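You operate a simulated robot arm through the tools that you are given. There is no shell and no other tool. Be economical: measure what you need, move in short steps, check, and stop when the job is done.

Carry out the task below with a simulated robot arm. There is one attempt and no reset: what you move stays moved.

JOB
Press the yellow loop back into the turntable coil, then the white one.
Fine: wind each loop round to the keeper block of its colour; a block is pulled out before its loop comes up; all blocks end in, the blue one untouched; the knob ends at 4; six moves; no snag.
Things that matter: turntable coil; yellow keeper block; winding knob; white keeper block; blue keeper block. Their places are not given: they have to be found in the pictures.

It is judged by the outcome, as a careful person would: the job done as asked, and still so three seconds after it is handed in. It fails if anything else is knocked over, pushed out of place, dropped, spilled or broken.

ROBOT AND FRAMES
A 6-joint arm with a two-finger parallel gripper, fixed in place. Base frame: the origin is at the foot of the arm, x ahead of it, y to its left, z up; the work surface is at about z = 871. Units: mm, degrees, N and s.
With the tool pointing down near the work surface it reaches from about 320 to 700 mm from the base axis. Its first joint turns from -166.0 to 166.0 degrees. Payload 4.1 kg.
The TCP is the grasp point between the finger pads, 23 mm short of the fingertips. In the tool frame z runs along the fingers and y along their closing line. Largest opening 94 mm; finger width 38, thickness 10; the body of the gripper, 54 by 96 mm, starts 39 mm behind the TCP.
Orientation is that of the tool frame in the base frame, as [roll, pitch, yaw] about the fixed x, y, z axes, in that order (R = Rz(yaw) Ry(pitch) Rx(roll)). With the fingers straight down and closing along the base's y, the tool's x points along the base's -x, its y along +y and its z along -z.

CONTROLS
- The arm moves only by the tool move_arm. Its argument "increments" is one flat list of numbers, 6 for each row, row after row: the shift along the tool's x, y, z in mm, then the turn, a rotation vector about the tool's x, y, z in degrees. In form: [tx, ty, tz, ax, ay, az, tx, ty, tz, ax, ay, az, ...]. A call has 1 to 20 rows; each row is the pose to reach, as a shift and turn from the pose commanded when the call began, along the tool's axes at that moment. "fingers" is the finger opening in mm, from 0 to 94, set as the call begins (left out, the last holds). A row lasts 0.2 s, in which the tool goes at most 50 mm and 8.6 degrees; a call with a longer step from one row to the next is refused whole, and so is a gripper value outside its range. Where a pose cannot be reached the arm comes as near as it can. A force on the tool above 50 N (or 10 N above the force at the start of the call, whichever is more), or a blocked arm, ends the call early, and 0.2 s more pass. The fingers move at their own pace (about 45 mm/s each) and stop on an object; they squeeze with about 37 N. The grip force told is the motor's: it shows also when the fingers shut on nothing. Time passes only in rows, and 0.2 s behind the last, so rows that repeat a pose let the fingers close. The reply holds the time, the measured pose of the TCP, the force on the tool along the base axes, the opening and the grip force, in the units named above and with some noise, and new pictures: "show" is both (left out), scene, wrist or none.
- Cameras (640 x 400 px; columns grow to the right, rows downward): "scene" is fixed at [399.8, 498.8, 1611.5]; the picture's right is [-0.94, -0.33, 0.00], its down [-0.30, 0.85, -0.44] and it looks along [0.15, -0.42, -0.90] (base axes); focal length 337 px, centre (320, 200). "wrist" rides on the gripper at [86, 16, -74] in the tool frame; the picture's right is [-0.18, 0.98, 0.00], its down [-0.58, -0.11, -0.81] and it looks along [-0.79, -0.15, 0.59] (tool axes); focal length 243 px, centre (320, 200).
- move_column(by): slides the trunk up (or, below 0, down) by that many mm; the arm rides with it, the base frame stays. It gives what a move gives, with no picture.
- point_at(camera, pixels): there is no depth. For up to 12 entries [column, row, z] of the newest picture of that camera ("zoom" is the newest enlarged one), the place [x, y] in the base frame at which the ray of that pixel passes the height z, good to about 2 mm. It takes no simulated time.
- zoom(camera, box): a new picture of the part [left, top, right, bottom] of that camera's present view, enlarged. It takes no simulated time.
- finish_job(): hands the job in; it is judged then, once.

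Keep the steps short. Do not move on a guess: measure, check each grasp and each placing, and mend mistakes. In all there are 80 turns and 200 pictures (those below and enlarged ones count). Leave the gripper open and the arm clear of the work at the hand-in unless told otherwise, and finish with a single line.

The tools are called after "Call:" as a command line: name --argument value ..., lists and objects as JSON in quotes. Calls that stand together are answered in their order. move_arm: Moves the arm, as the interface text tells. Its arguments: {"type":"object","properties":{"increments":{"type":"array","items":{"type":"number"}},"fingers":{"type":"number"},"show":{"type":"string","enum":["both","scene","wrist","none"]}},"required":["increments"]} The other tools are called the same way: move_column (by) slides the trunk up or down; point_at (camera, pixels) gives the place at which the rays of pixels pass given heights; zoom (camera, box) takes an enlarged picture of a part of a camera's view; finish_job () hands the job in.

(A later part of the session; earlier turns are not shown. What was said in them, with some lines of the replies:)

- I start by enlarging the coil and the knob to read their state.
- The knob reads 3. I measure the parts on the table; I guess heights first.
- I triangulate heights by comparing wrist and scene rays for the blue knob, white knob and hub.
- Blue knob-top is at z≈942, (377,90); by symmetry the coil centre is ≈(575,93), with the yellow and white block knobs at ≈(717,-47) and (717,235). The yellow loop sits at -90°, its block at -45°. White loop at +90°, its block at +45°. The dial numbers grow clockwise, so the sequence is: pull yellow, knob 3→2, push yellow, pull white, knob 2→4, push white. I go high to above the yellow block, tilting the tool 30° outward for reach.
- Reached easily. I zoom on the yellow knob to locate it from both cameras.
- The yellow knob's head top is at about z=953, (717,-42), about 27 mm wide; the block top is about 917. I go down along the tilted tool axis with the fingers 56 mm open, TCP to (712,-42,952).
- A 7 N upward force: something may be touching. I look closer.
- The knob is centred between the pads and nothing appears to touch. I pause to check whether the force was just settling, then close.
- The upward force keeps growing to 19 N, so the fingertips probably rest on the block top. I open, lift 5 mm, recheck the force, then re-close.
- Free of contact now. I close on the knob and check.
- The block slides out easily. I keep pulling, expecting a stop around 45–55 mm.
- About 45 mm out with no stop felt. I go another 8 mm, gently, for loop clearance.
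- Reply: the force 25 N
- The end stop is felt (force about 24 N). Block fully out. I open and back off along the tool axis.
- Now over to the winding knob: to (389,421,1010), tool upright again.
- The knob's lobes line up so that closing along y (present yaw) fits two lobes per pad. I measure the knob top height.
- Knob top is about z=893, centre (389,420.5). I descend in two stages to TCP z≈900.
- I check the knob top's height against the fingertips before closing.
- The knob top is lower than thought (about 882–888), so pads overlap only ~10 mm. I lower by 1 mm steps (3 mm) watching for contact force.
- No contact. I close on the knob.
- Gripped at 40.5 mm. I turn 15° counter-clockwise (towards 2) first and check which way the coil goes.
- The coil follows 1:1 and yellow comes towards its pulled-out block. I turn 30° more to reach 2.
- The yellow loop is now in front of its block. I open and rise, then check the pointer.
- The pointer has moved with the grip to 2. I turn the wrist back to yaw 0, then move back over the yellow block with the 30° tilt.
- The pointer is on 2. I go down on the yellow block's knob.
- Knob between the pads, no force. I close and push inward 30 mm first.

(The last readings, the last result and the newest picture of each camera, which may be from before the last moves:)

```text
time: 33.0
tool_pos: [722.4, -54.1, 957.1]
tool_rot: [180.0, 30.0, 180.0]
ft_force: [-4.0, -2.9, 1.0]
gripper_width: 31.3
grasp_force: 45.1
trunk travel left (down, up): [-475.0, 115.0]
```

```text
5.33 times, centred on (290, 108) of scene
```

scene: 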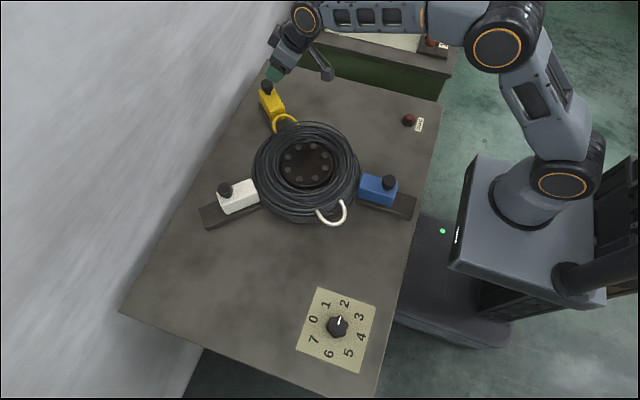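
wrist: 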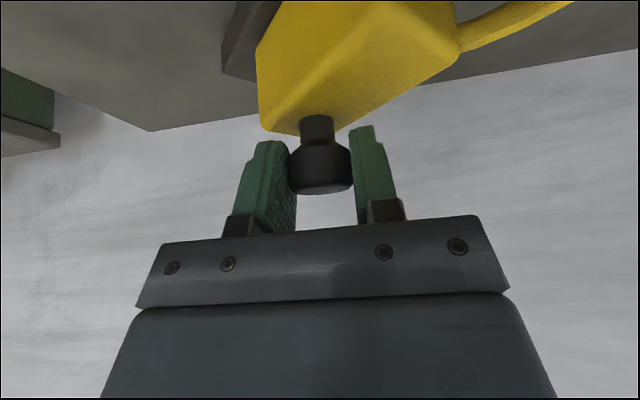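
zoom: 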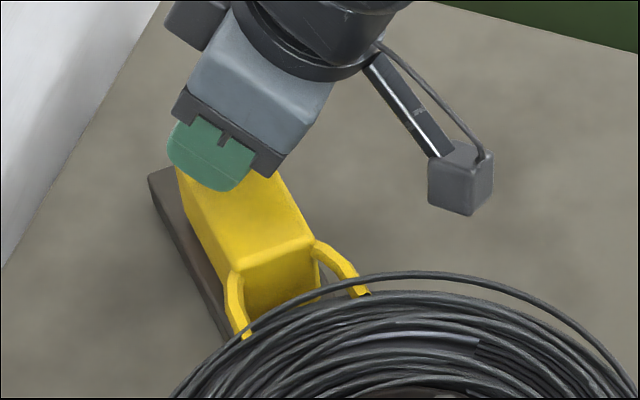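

The block meets the loop as meant. I push the remaining ~18 mm plus a bit, stopping on force.

Call:
move_arm --increments '[3.1, 3.5, -1.8, 0, 0, 0, 6.1, 7.1, -3.5, 0, 0, 0, 9.2, 10.6, -5.3, 0, 0, 0, 11, 12.7, -6.4, 0, 0, 0, 12.2, 14.1, -7.1, 0, 0, 0, 13.1, 15.1, -7.6, 0, 0, 0, 13.1, 15.1, -7.6, 0, 0, 0]' --show "wrist"

Call:
zoom --camera "scene" --box '[230, 70, 350, 145]'

```text
time: 34.6
tool_pos: [709.4, -40.6, 956.3]
tool_rot: [-179.9, 30.1, -180.0]
ft_force: [9.8, -3.8, 3.8]
gripper_width: 31.6
grasp_force: 45.7
trunk travel left (down, up): [-475.0, 115.0]
```

wrist: 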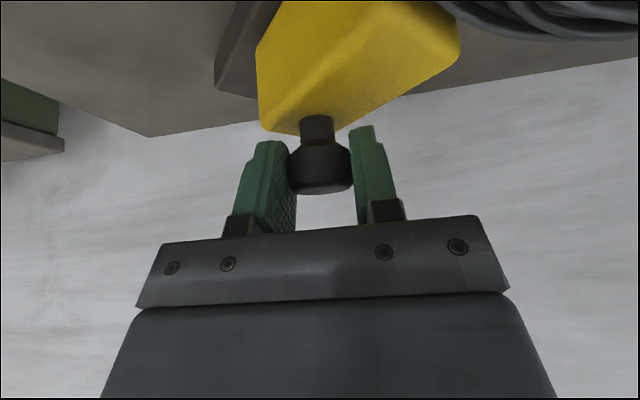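

```text
5.33 times, centred on (290, 108) of scene
```

zoom: 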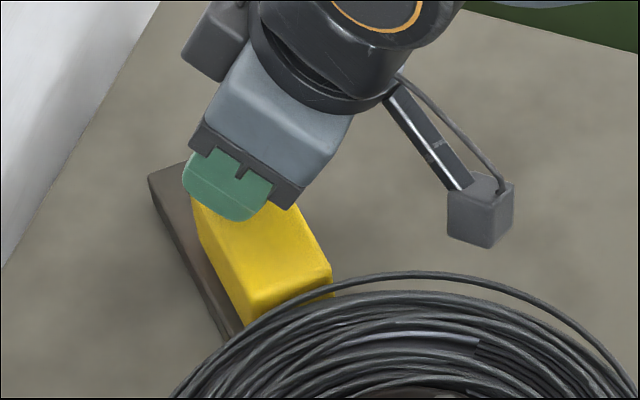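

The yellow loop is gone, the block is home with a stop force felt. I open and back off.

Call:
move_arm --increments '[-0.8, -0.9, 0.5, 0, 0, 0, -0.8, -0.9, 0.5, 0, 0, 0, -0.8, -0.9, -20, 0, 0, 0, -0.8, -0.9, -55, 0, 0, 0, -0.8, -0.9, -90, 0, 0, 0, -0.8, -0.9, -90, 0, 0, 0]' --fingers 56

Call:
zoom --camera "scene" --box '[190, 80, 430, 240]'

```text
time: 36.0
tool_pos: [665.9, -37.9, 1034.2]
tool_rot: [180.0, 29.9, -180.0]
ft_force: [0.3, 0.3, 0.1]
gripper_width: 55.7
grasp_force: 0.1
trunk travel left (down, up): [-475.0, 115.0]
```

scene: 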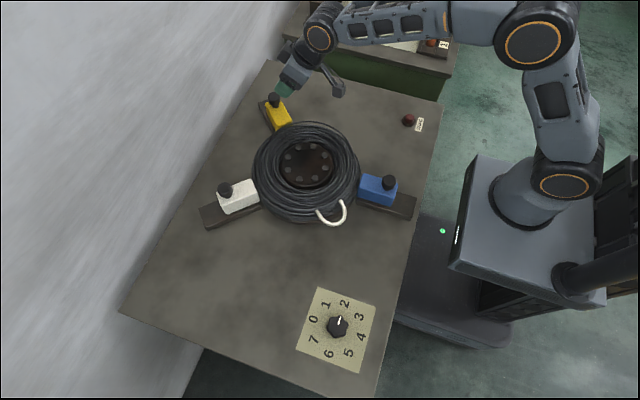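
wrist: 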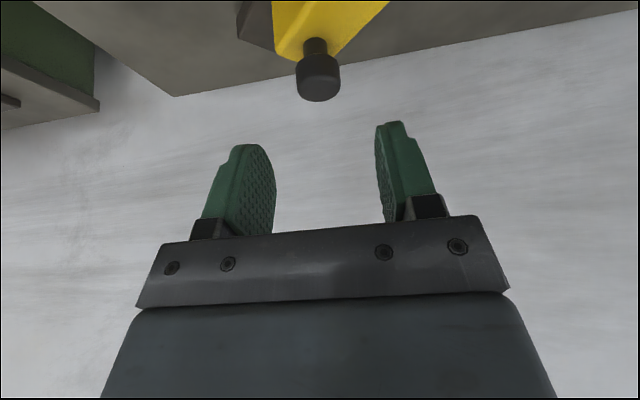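

```text
2.50 times, centred on (310, 160) of scene
```

zoom: 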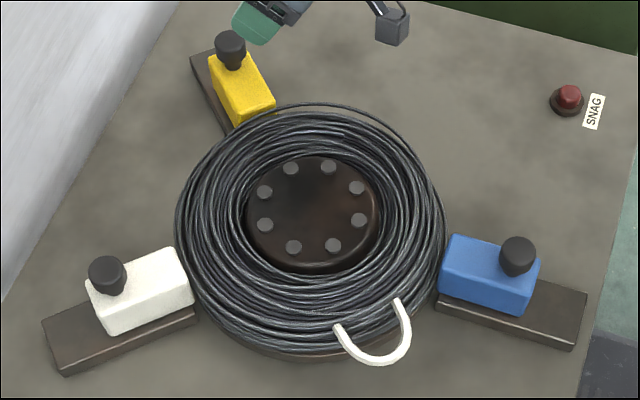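

Yellow is pressed in, white loop remains at 135°. I slide sideways to above the white block (y≈236).

Call:
move_arm --increments '[0, 40, 0, 0, 0, 0, 0, 80, 0, 0, 0, 0, 0, 120, 0, 0, 0, 0, 0, 160, 0, 0, 0, 0, 0, 200, 0, 0, 0, 0, 0, 240, 0, 0, 0, 0, 0, 275, 0, 0, 0, 0, 0, 275, 0, 0, 0, 0]'

Call:
point_at --camera "wrist" --pixels '[[318, 90, 950], [318, 90, 955]]'

```text
time: 37.8
tool_pos: [664.3, 236.1, 1035.8]
tool_rot: [179.9, 30.0, -179.9]
ft_force: [-0.5, 0.4, 0.5]
gripper_width: 55.9
grasp_force: 0.0
trunk travel left (down, up): [-475.0, 115.0]
```

scene: 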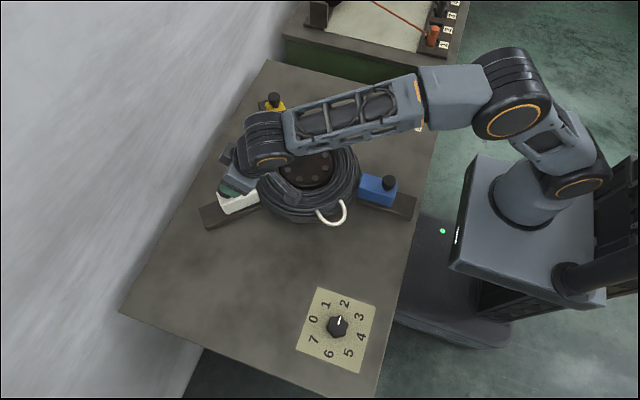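
wrist: 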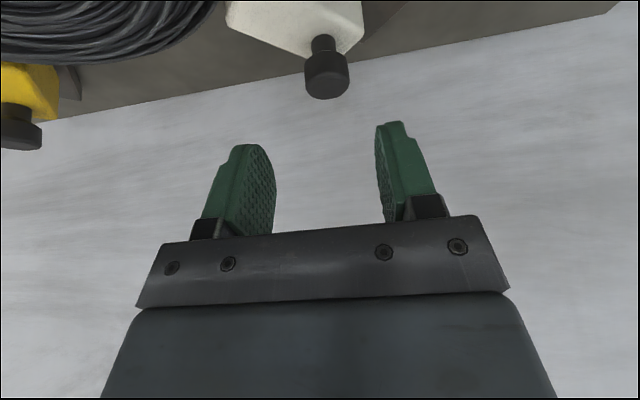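

```text
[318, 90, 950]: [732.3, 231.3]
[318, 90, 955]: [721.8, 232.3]
```

The white knob sits ~7 px (≈5 mm) to the right of the gripper axis; x matches. I descend with a +5 mm side shift.

Call:
move_arm --increments '[0, 5, 20, 0, 0, 0, 0, 5, 45, 0, 0, 0, 0, 5, 65, 0, 0, 0, 0, 5, 80, 0, 0, 0, 0, 5, 90, 0, 0, 0, 0, 5, 90, 0, 0, 0]' --show "wrist"

```text
time: 39.2
tool_pos: [709.1, 239.6, 958.6]
tool_rot: [180.0, 30.0, -180.0]
ft_force: [-0.3, -0.7, 0.5]
gripper_width: 55.9
grasp_force: 0.1
trunk travel left (down, up): [-475.0, 115.0]
```

wrist: 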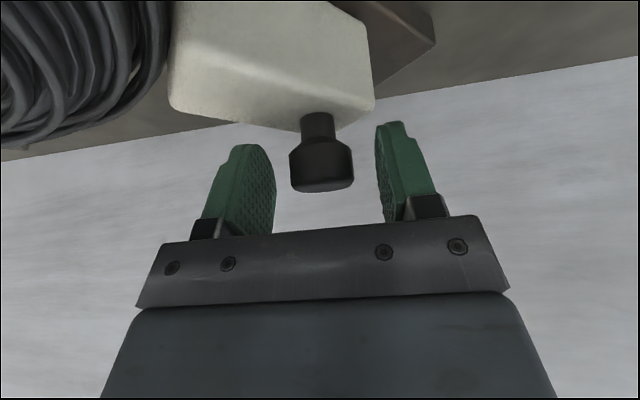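

Centred, no contact. I close and pull outward (+x,+y) 20 mm, then on.

Call:
move_arm --increments '[0, 0, 0, 0, 0, 0, 0, 0, 0, 0, 0, 0, 0, 0, 0, 0, 0, 0]' --fingers 10 --show "none"

Call:
move_arm --increments '[-1.5, 1.8, 0.9, 0, 0, 0, -3.1, 3.5, 1.8, 0, 0, 0, -6.1, 7.1, 3.5, 0, 0, 0, -9.2, 10.6, 5.3, 0, 0, 0, -12.2, 14.1, 7.1, 0, 0, 0]'

```text
time: 40.0
tool_pos: [708.2, 239.4, 957.2]
tool_rot: [-179.9, 30.0, 180.0]
ft_force: [0.2, 0.9, -0.3]
gripper_width: 31.4
grasp_force: 45.4
trunk travel left (down, up): [-475.0, 115.0]
```

```text
time: 41.2
tool_pos: [722.9, 255.3, 958.3]
tool_rot: [179.9, 30.1, 179.9]
ft_force: [1.5, -2.0, 4.1]
gripper_width: 31.5
grasp_force: 44.9
trunk travel left (down, up): [-475.0, 115.0]
```

scene: 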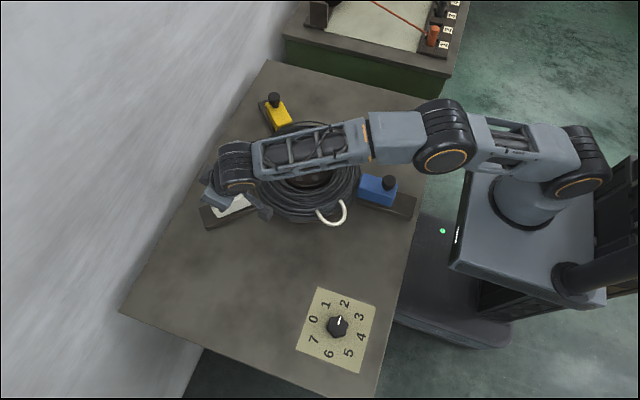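
wrist: 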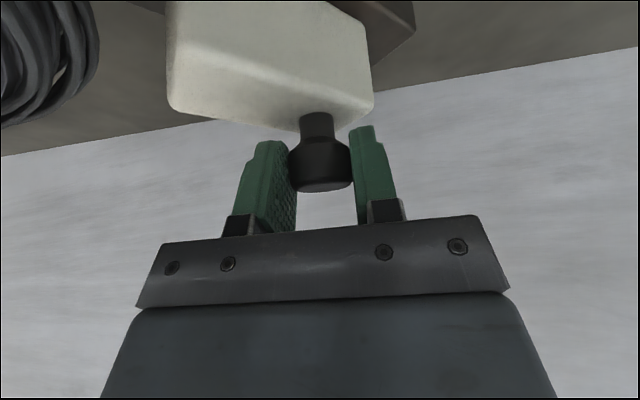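

It follows. I pull another 29 mm, slowing before the stop.

Call:
move_arm --increments '[-3.1, 3.5, 1.8, 0, 0, 0, -6.1, 7.1, 3.5, 0, 0, 0, -9.2, 10.6, 5.3, 0, 0, 0, -12.2, 14.1, 7.1, 0, 0, 0, -14.7, 17, 8.5, 0, 0, 0, -15.9, 18.4, 9.2, 0, 0, 0, -17.1, 19.8, 9.9, 0, 0, 0, -18.4, 21.2, 10.6, 0, 0, 0, -18.4, 21.2, 10.6, 0, 0, 0]' --show "scene"

Call:
zoom --camera "scene" --box '[180, 140, 300, 240]'

```text
time: 43.2
tool_pos: [739.1, 271.2, 957.7]
tool_rot: [-180.0, 30.1, 180.0]
ft_force: [6.6, -6.6, 4.5]
gripper_width: 31.4
grasp_force: 44.9
out of reach, approached as far as the arm can: row 7, 8, 9
trunk travel left (down, up): [-475.0, 115.0]
```

scene: 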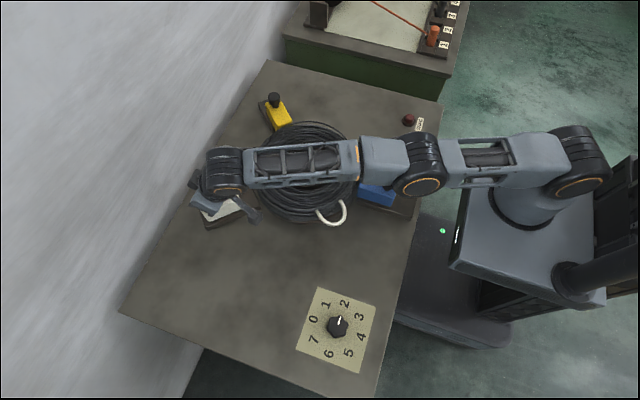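

```text
4.00 times, centred on (240, 190) of scene
```

zoom: 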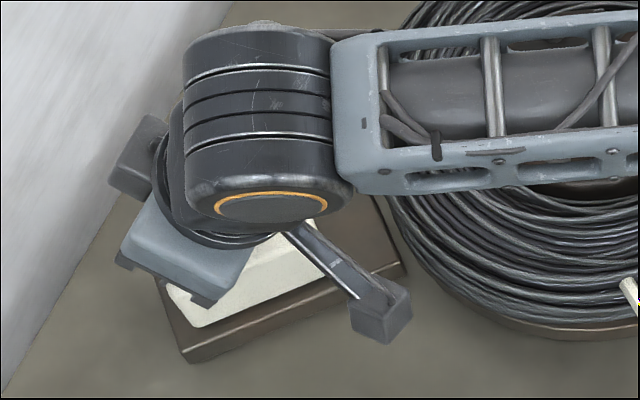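

The arm is near its reach limit; the block is out ~44 of ~48 mm. More tilt gives reach: I open, tilt 10° further about the TCP (tip height stays nearly equal), and look.

Call:
move_arm --increments '[0, 0, 0, 0, 0, 0, 0, 0, 0, 0, 0, 0, 0, 0, 0, 0, -4, 0, 0, 0, 0, 0, -8, 0, 0, 0, 0, 0, -12, 0, 0, 0, 0, 0, -12, 0]' --fingers 50

```text
time: 44.6
tool_pos: [737.8, 270.8, 957.9]
tool_rot: [179.9, 42.1, -180.0]
ft_force: [0.4, -0.2, 0.5]
gripper_width: 50.0
grasp_force: 0.1
trunk travel left (down, up): [-475.0, 115.0]
```

scene: 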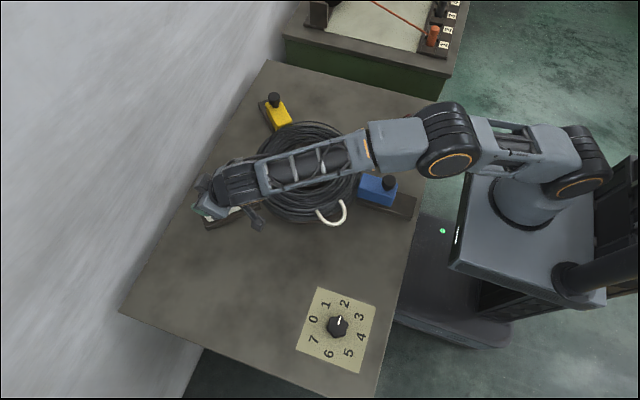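
wrist: 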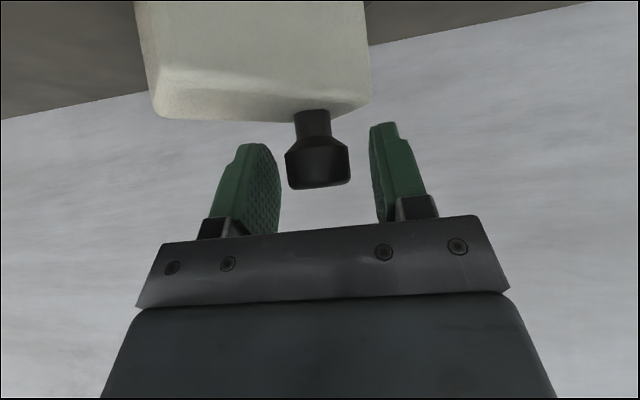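

Clear and centred. I close again and pull the last millimetres.

Call:
move_arm --increments '[0, 0, 0, 0, 0, 0, 0, 0, 0, 0, 0, 0, 0, 0, 0, 0, 0, 0]' --fingers 10 --show "none"

Call:
move_arm --increments '[-1.1, 1.4, 0.9, 0, 0, 0, -2.1, 2.8, 1.9, 0, 0, 0, -3.2, 4.2, 2.8, 0, 0, 0, -4.2, 5.7, 3.8, 0, 0, 0, -4.2, 5.7, 3.8, 0, 0, 0]' --show "scene"

```text
time: 45.4
tool_pos: [738.7, 270.2, 958.5]
tool_rot: [180.0, 42.0, -179.9]
ft_force: [0.8, -1.6, -0.5]
gripper_width: 31.0
grasp_force: 45.5
trunk travel left (down, up): [-475.0, 115.0]
```

```text
time: 46.6
tool_pos: [742.3, 275.0, 957.2]
tool_rot: [-179.9, 42.0, 179.9]
ft_force: [-11.0, -10.3, 3.0]
gripper_width: 31.4
grasp_force: 44.9
trunk travel left (down, up): [-475.0, 115.0]
```

scene: 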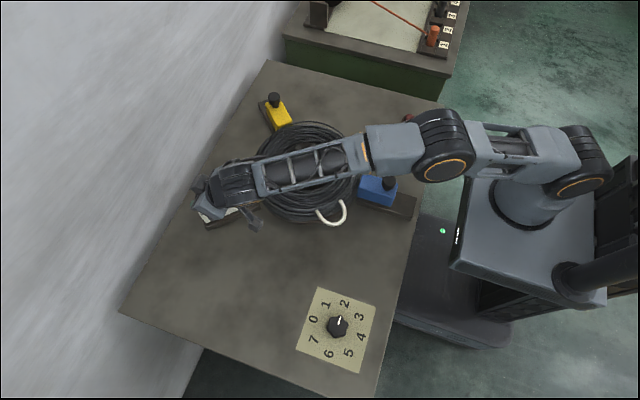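

The stop is felt (≈15 N back). I ease, open, and back off along the tool.

Call:
move_arm --increments '[1, -1.4, -0.9, 0, 0, 0, 1, -1.4, -0.9, 0, 0, 0, 1, -1.4, -20, 0, 0, 0, 1, -1.4, -60, 0, 0, 0, 1, -1.4, -100, 0, 0, 0, 1, -1.4, -100, 0, 0, 0]' --fingers 56

```text
time: 48.0
tool_pos: [676.9, 273.6, 1030.3]
tool_rot: [-180.0, 42.0, -180.0]
ft_force: [-0.2, 0.3, 0.3]
gripper_width: 56.0
grasp_force: 0.1
trunk travel left (down, up): [-475.0, 115.0]
```

scene: 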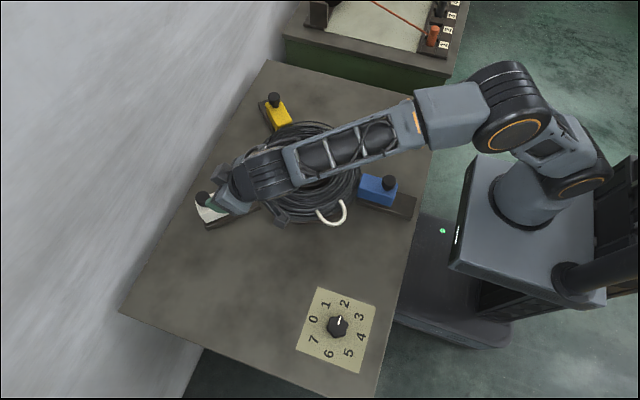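
wrist: 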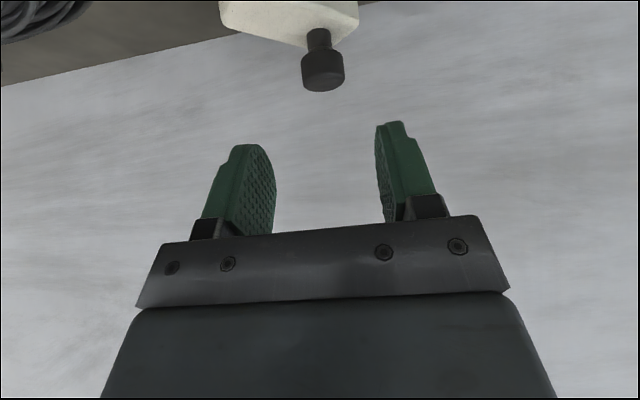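

Next the winding knob: upright at (390.5,420.5,1020), then yaw 45° to match the lobes.

Call:
move_arm --increments '[22, 14.7, -18.4, 0, 4.2, 0, 43.9, 29.4, -36.8, 0, 8.4, 0, 65.9, 44.1, -55.3, 0, 12.6, 0, 87.8, 58.8, -73.7, 0, 16.8, 0, 109.8, 73.5, -92.1, 0, 21, 0, 131.7, 88.2, -110.5, 0, 25.2, 0, 153.7, 102.9, -128.9, 0, 29.4, 0, 175.6, 117.6, -147.4, 0, 33.6, 0, 197.6, 132.3, -165.8, 0, 37.8, 0, 219.5, 147, -184.2, 0, 42, 0, 219.5, 147, -184.2, 0, 42, 0]' --fingers 64 --show "none"

Call:
move_arm --increments '[0, 0, 0, 0, 0, -7.5, 0, 0, 0, 0, 0, -15, 0, 0, 0, 0, 0, -22.5, 0, 0, 0, 0, 0, -30, 0, 0, 0, 0, 0, -37.5, 0, 0, 0, 0, 0, -45, 0, 0, 0, 0, 0, -45]'

Call:
zoom --camera "scene" --box '[190, 80, 430, 240]'

```text
time: 50.4
tool_pos: [391.5, 423.7, 1021.1]
tool_rot: [-180.0, 0.0, -179.9]
ft_force: [-0.1, -0.2, -0.8]
gripper_width: 64.1
grasp_force: 0.1
trunk travel left (down, up): [-475.0, 115.0]
```

```text
time: 52.0
tool_pos: [390.4, 423.0, 1020.0]
tool_rot: [180.0, -0.1, -135.0]
ft_force: [0.3, 0.1, 0.2]
gripper_width: 64.0
grasp_force: 0.0
trunk travel left (down, up): [-475.0, 115.0]
```

scene: 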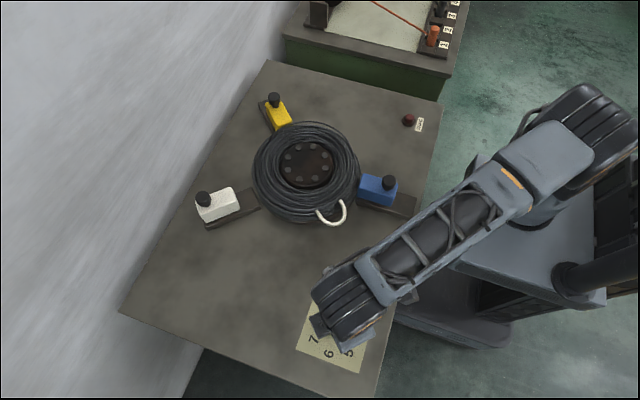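
wrist: 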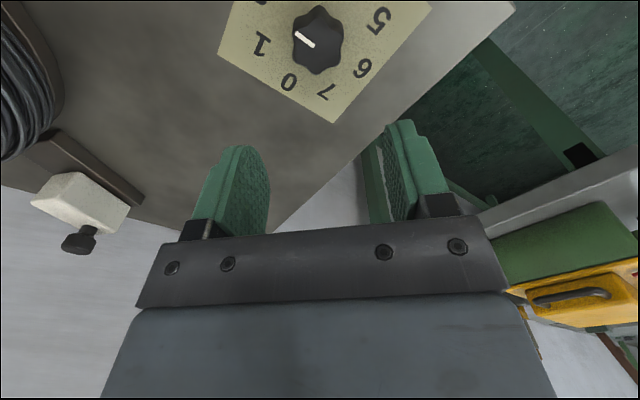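

```text
2.50 times, centred on (310, 160) of scene
```

zoom: 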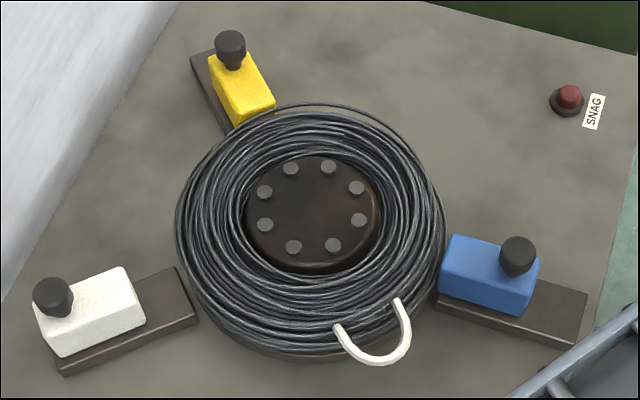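

White is fully out, everything else in place. I descend on the winding knob with a small centring correction.

Call:
move_arm --increments '[1.5, -1.8, 40, 0, 0, 0, 1.5, -1.8, 75, 0, 0, 0, 1.5, -1.8, 100, 0, 0, 0, 1.5, -1.8, 115, 0, 0, 0, 1.5, -1.8, 123, 0, 0, 0, 1.5, -1.8, 123, 0, 0, 0]' --show "wrist"

```text
time: 53.4
tool_pos: [390.6, 421.8, 898.1]
tool_rot: [180.0, 0.0, -135.1]
ft_force: [-0.7, -0.1, 0.4]
gripper_width: 64.0
grasp_force: 0.0
trunk travel left (down, up): [-475.0, 115.0]
```

wrist: 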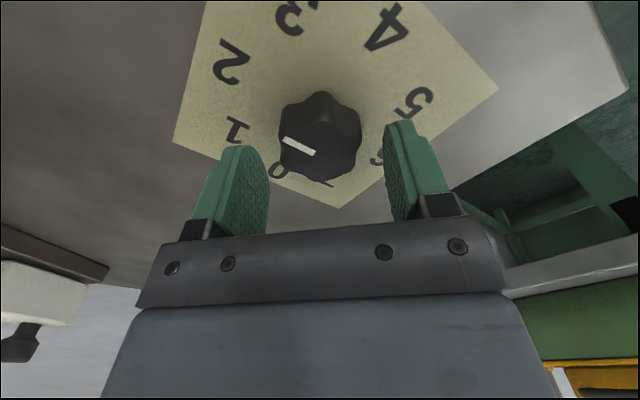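

Well placed. I close, then turn clockwise 45° first.

Call:
move_arm --increments '[0, 0, 1, 0, 0, 0, 0, 0, 1, 0, 0, 0, 0, 0, 1, 0, 0, 0, 0, 0, 1, 0, 0, 0]' --fingers 10 --show "none"

Call:
move_arm --increments '[0, 0, 0, 0, 0, 5, 0, 0, 0, 0, 0, 10, 0, 0, 0, 0, 0, 15, 0, 0, 0, 0, 0, 20, 0, 0, 0, 0, 0, 25, 0, 0, 0, 0, 0, 30, 0, 0, 0, 0, 0, 35, 0, 0, 0, 0, 0, 40, 0, 0, 0, 0, 0, 45]'

```text
time: 54.4
tool_pos: [390.7, 420.6, 898.1]
tool_rot: [-180.0, -0.1, -135.0]
ft_force: [1.1, -0.9, -0.7]
gripper_width: 40.6
grasp_force: 44.9
trunk travel left (down, up): [-475.0, 115.0]
```

```text
time: 56.4
tool_pos: [391.7, 419.9, 897.4]
tool_rot: [179.8, 0.0, 180.0]
ft_force: [10.4, -4.9, 8.4]
gripper_width: 40.4
grasp_force: 44.9
trunk travel left (down, up): [-475.0, 115.0]
```

scene: 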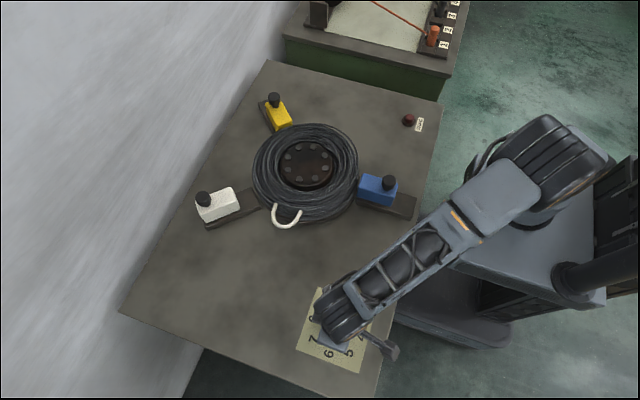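
wrist: 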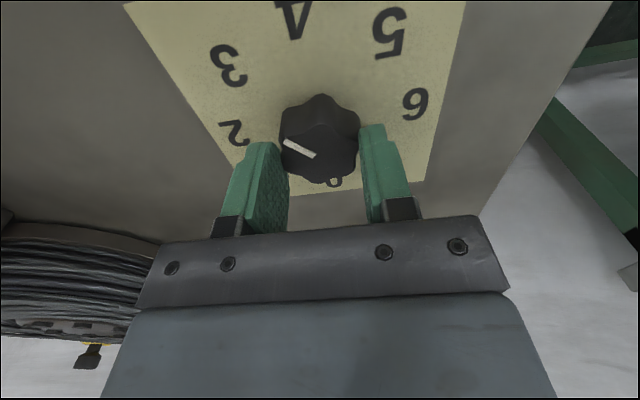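

Half-way (3). I continue straight on to 4.

Call:
move_arm --increments '[0, 0, 0, 0, 0, 5, 0, 0, 0, 0, 0, 10, 0, 0, 0, 0, 0, 15, 0, 0, 0, 0, 0, 20, 0, 0, 0, 0, 0, 25, 0, 0, 0, 0, 0, 30, 0, 0, 0, 0, 0, 35, 0, 0, 0, 0, 0, 40, 0, 0, 0, 0, 0, 45, 0, 0, 0, 0, 0, 45]'

Call:
zoom --camera "scene" --box '[190, 80, 430, 240]'

```text
time: 58.6
tool_pos: [390.6, 420.4, 897.3]
tool_rot: [180.0, 0.0, 135.0]
ft_force: [4.9, -12.3, 10.8]
gripper_width: 40.7
grasp_force: 44.5
trunk travel left (down, up): [-475.0, 115.0]
```

scene: 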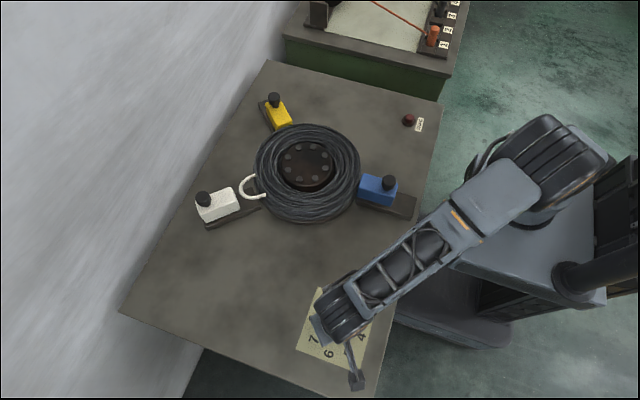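
wrist: 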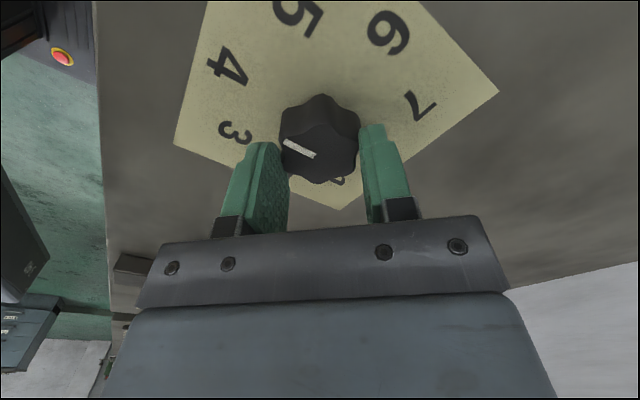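

```text
2.50 times, centred on (310, 160) of scene
```

zoom: 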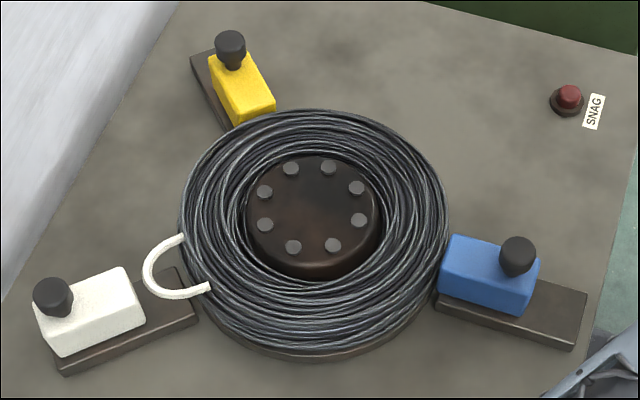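

White loop faces its block. I open, rise, and turn back to yaw 0.

Call:
move_arm --increments '[0, 0, 0, 0, 0, 0, 0, 0, 0, 0, 0, 0, 0, 0, -25, 0, 0, 0, 0, 0, -60, 0, 0, 0, 0, 0, -100, 0, 0, 0, 0, 0, -130, 0, 0, 0, 0, 0, -130, 0, 0, -7.5, 0, 0, -130, 0, 0, -15, 0, 0, -130, 0, 0, -22.5, 0, 0, -130, 0, 0, -30, 0, 0, -130, 0, 0, -37.5, 0, 0, -130, 0, 0, -45, 0, 0, -130, 0, 0, -45]' --fingers 64 --show "wrist"

```text
time: 61.4
tool_pos: [389.4, 420.8, 1026.5]
tool_rot: [-180.0, 0.0, -179.9]
ft_force: [-0.1, 0.0, 0.4]
gripper_width: 63.8
grasp_force: 0.1
trunk travel left (down, up): [-475.0, 115.0]
```

wrist: 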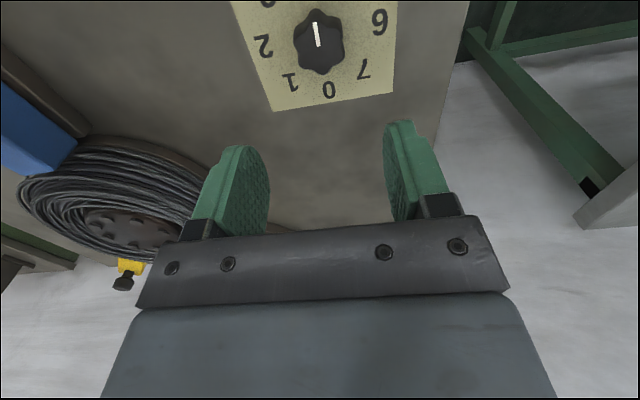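

Pointer on 4. Back over the white block with 42° tilt.

Call:
move_arm --increments '[-28.6, -14.6, -0.5, 0, -4.2, 0, -57.1, -29.2, -1, 0, -8.4, 0, -85.7, -43.8, -1.5, 0, -12.6, 0, -114.2, -58.4, -2, 0, -16.8, 0, -142.8, -73, -2.5, 0, -21, 0, -171.3, -87.6, -3, 0, -25.2, 0, -199.9, -102.2, -3.5, 0, -29.4, 0, -228.4, -116.8, -4, 0, -33.6, 0, -257, -131.4, -4.5, 0, -37.8, 0, -285.5, -146, -5, 0, -42, 0, -285.5, -146, -5, 0, -42, 0]' --fingers 56

Call:
zoom --camera "scene" --box '[280, 275, 400, 385]'

```text
time: 63.8
tool_pos: [677.6, 272.9, 1031.5]
tool_rot: [180.0, 42.1, 180.0]
ft_force: [0.8, 0.3, 0.1]
gripper_width: 55.9
grasp_force: 0.1
trunk travel left (down, up): [-475.0, 115.0]
```

scene: 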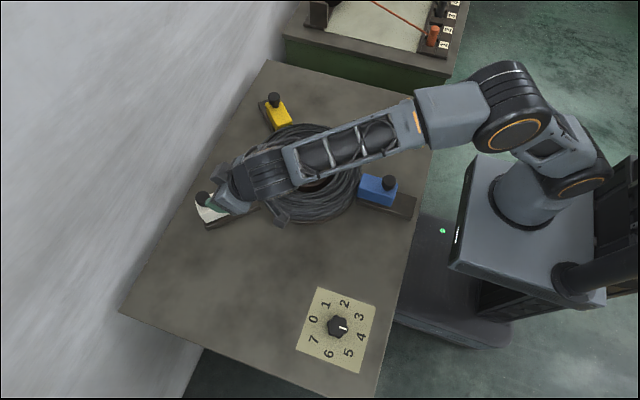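
wrist: 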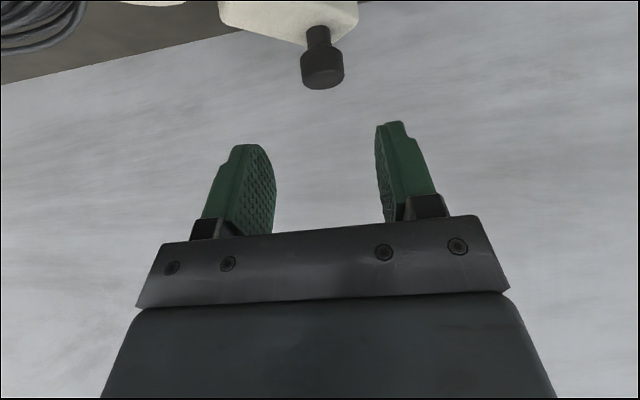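

```text
3.64 times, centred on (340, 330) of scene
```

zoom: 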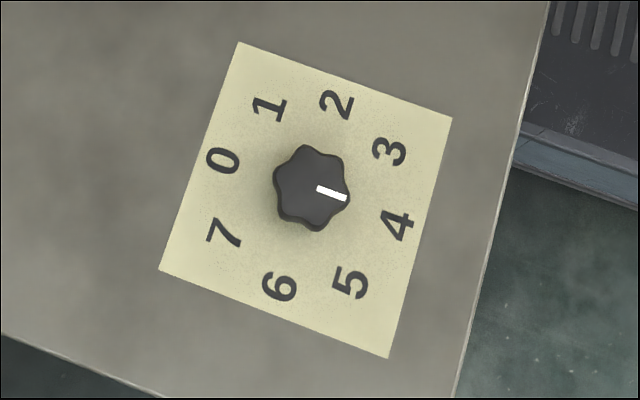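

Knob is at 4. I descend on the white block's knob.

Call:
move_arm --increments '[0, 1, 20, 0, 0, 0, 0, 1, 45, 0, 0, 0, 0, 1, 70, 0, 0, 0, 0, 1, 88, 0, 0, 0, 0, 1, 98.5, 0, 0, 0, 0, 1, 98.5, 0, 0, 0]' --show "wrist"

```text
time: 65.2
tool_pos: [742.6, 274.8, 959.9]
tool_rot: [-180.0, 42.0, -180.0]
ft_force: [0.3, 0.2, -0.3]
gripper_width: 55.8
grasp_force: 0.1
trunk travel left (down, up): [-475.0, 115.0]
```

wrist: 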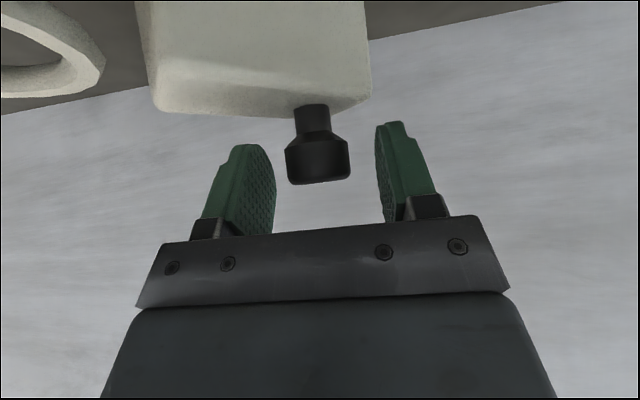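

Good. I close and push inward 30 mm.

Call:
move_arm --increments '[0, 0, 0, 0, 0, 0, 0, 0, 0, 0, 0, 0, 0, 0, 0, 0, 0, 0]' --fingers 10 --show "none"

Call:
move_arm --increments '[2.6, -3.5, -2.4, 0, 0, 0, 5.3, -7.1, -4.7, 0, 0, 0, 7.9, -10.6, -7.1, 0, 0, 0, 10.5, -14.1, -9.5, 0, 0, 0, 13.1, -17.7, -11.8, 0, 0, 0, 15.8, -21.2, -14.2, 0, 0, 0, 15.8, -21.2, -14.2, 0, 0, 0]'

```text
time: 66.0
tool_pos: [742.9, 275.2, 960.0]
tool_rot: [-179.9, 42.0, -180.0]
ft_force: [-0.9, -2.6, 0.6]
gripper_width: 31.7
grasp_force: 44.6
trunk travel left (down, up): [-475.0, 115.0]
```

```text
time: 67.6
tool_pos: [721.0, 254.2, 960.9]
tool_rot: [179.9, 42.0, 180.0]
ft_force: [3.8, -3.3, 10.3]
gripper_width: 31.1
grasp_force: 45.1
trunk travel left (down, up): [-475.0, 115.0]
```

scene: 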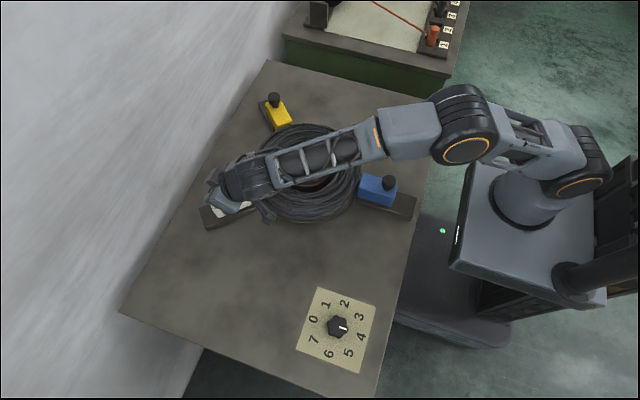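
wrist: 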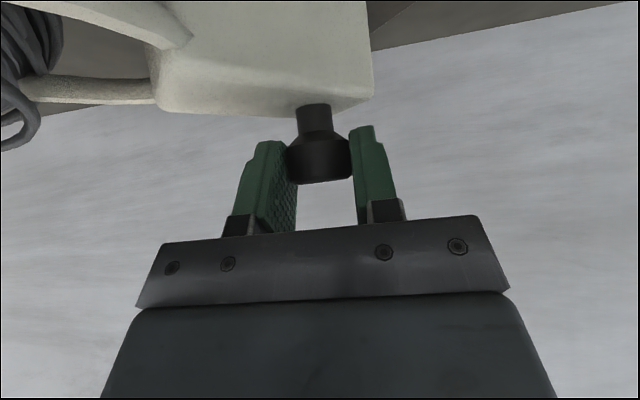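

The block presses on the white loop. I push the remaining ~18 mm to the stop.

Call:
move_arm --increments '[2.6, -3.5, -2.4, 0, 0, 0, 5.3, -7.1, -4.7, 0, 0, 0, 7.9, -10.6, -7.1, 0, 0, 0, 9.5, -12.7, -8.5, 0, 0, 0, 10.5, -14.1, -9.5, 0, 0, 0, 11, -14.8, -9.9, 0, 0, 0, 11, -14.8, -9.9, 0, 0, 0]'

```text
time: 69.2
tool_pos: [707.2, 240.0, 958.9]
tool_rot: [179.8, 42.2, 179.9]
ft_force: [19.3, 1.1, 13.1]
gripper_width: 31.5
grasp_force: 45.2
trunk travel left (down, up): [-475.0, 115.0]
```

scene: 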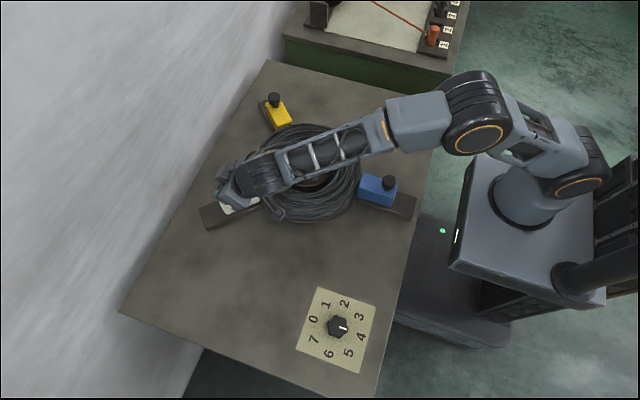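
wrist: 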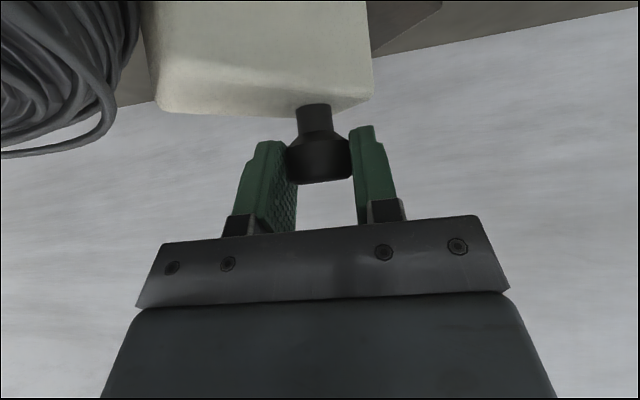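

Home with stop force felt, loop gone. I ease, open, and back off, then check.

Call:
move_arm --increments '[-0.5, 0.7, 0.5, 0, 0, 0, -0.5, 0.7, 0.5, 0, 0, 0, -0.5, 0.7, -20, 0, 0, 0, -0.5, 0.7, -60, 0, 0, 0, -0.5, 0.7, -100, 0, 0, 0, -0.5, 0.7, -100, 0, 0, 0]' --fingers 70 --show "wrist"

```text
time: 70.6
tool_pos: [642.1, 242.3, 1034.4]
tool_rot: [180.0, 42.0, -179.9]
ft_force: [-0.1, 0.8, -0.3]
gripper_width: 70.3
grasp_force: 0.1
trunk travel left (down, up): [-475.0, 115.0]
```

wrist: 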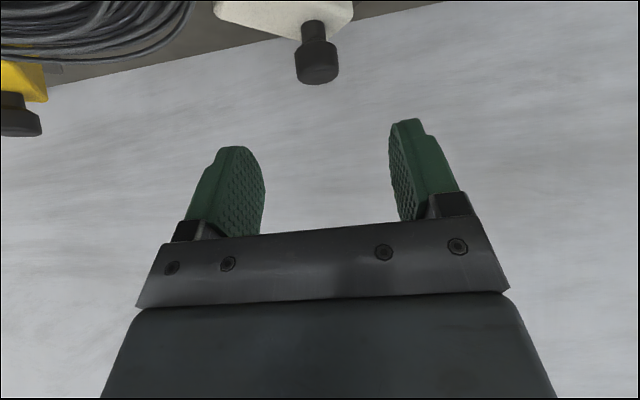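

I retract the arm clear, upright and high.

Call:
move_arm --increments '[10.2, 3.8, -24.8, 0, 4.2, 0, 20.4, 7.6, -49.6, 0, 8.4, 0, 30.7, 11.4, -74.4, 0, 12.6, 0, 40.9, 15.2, -99.2, 0, 16.8, 0, 51.1, 19, -124, 0, 21, 0, 61.3, 22.8, -148.9, 0, 25.2, 0, 71.5, 26.6, -173.7, 0, 29.4, 0, 81.8, 30.4, -198.5, 0, 33.6, 0, 92, 34.2, -223.3, 0, 37.8, 0, 102.2, 38, -248.1, 0, 42, 0, 102.2, 38, -248.1, 0, 42, 0]' --fingers 90 --show "scene"

Call:
zoom --camera "scene" --box '[190, 80, 430, 240]'

Call:
zoom --camera "scene" --box '[280, 275, 400, 385]'

```text
time: 73.0
tool_pos: [396.9, 278.8, 1149.9]
tool_rot: [-180.0, -0.1, -180.0]
ft_force: [-0.1, -0.5, -0.6]
gripper_width: 90.0
grasp_force: 0.0
trunk travel left (down, up): [-475.0, 115.0]
```

scene: 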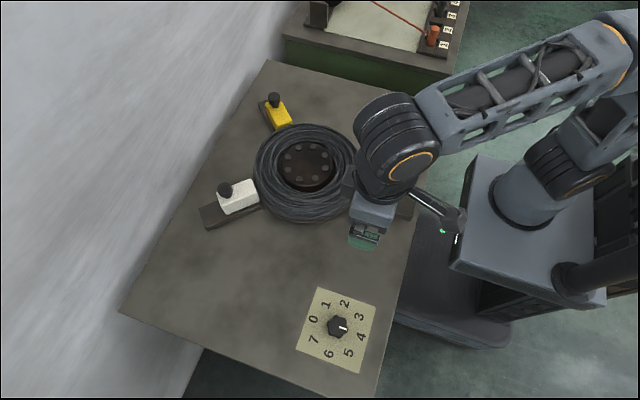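

```text
2.50 times, centred on (310, 160) of scene
```

zoom: 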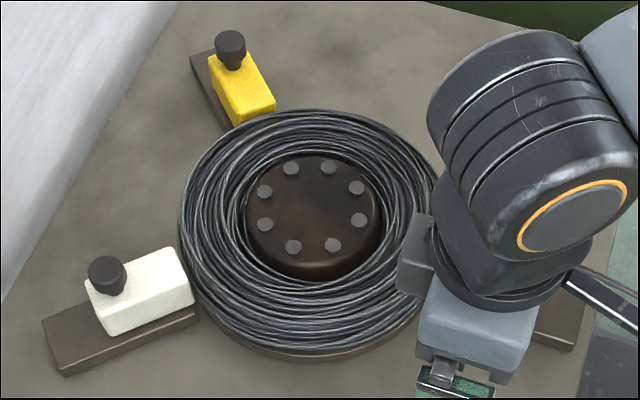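

```text
3.64 times, centred on (340, 330) of scene
```

zoom: 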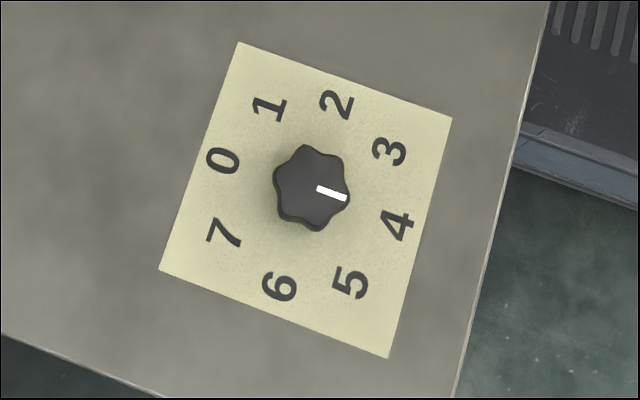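

Both loops are pressed in, the yellow and white blocks are home, the knob is at 4, and the arm is clear with the gripper open. Blue was never touched. Handing in.

Call:
finish_job

```text
The job is handed in.
```

Job handed in: I pressed the yellow loop in, then the white one, in six moves; the yellow and white blocks are back in, blue was never touched, the knob is at 4, and I saw no snag.
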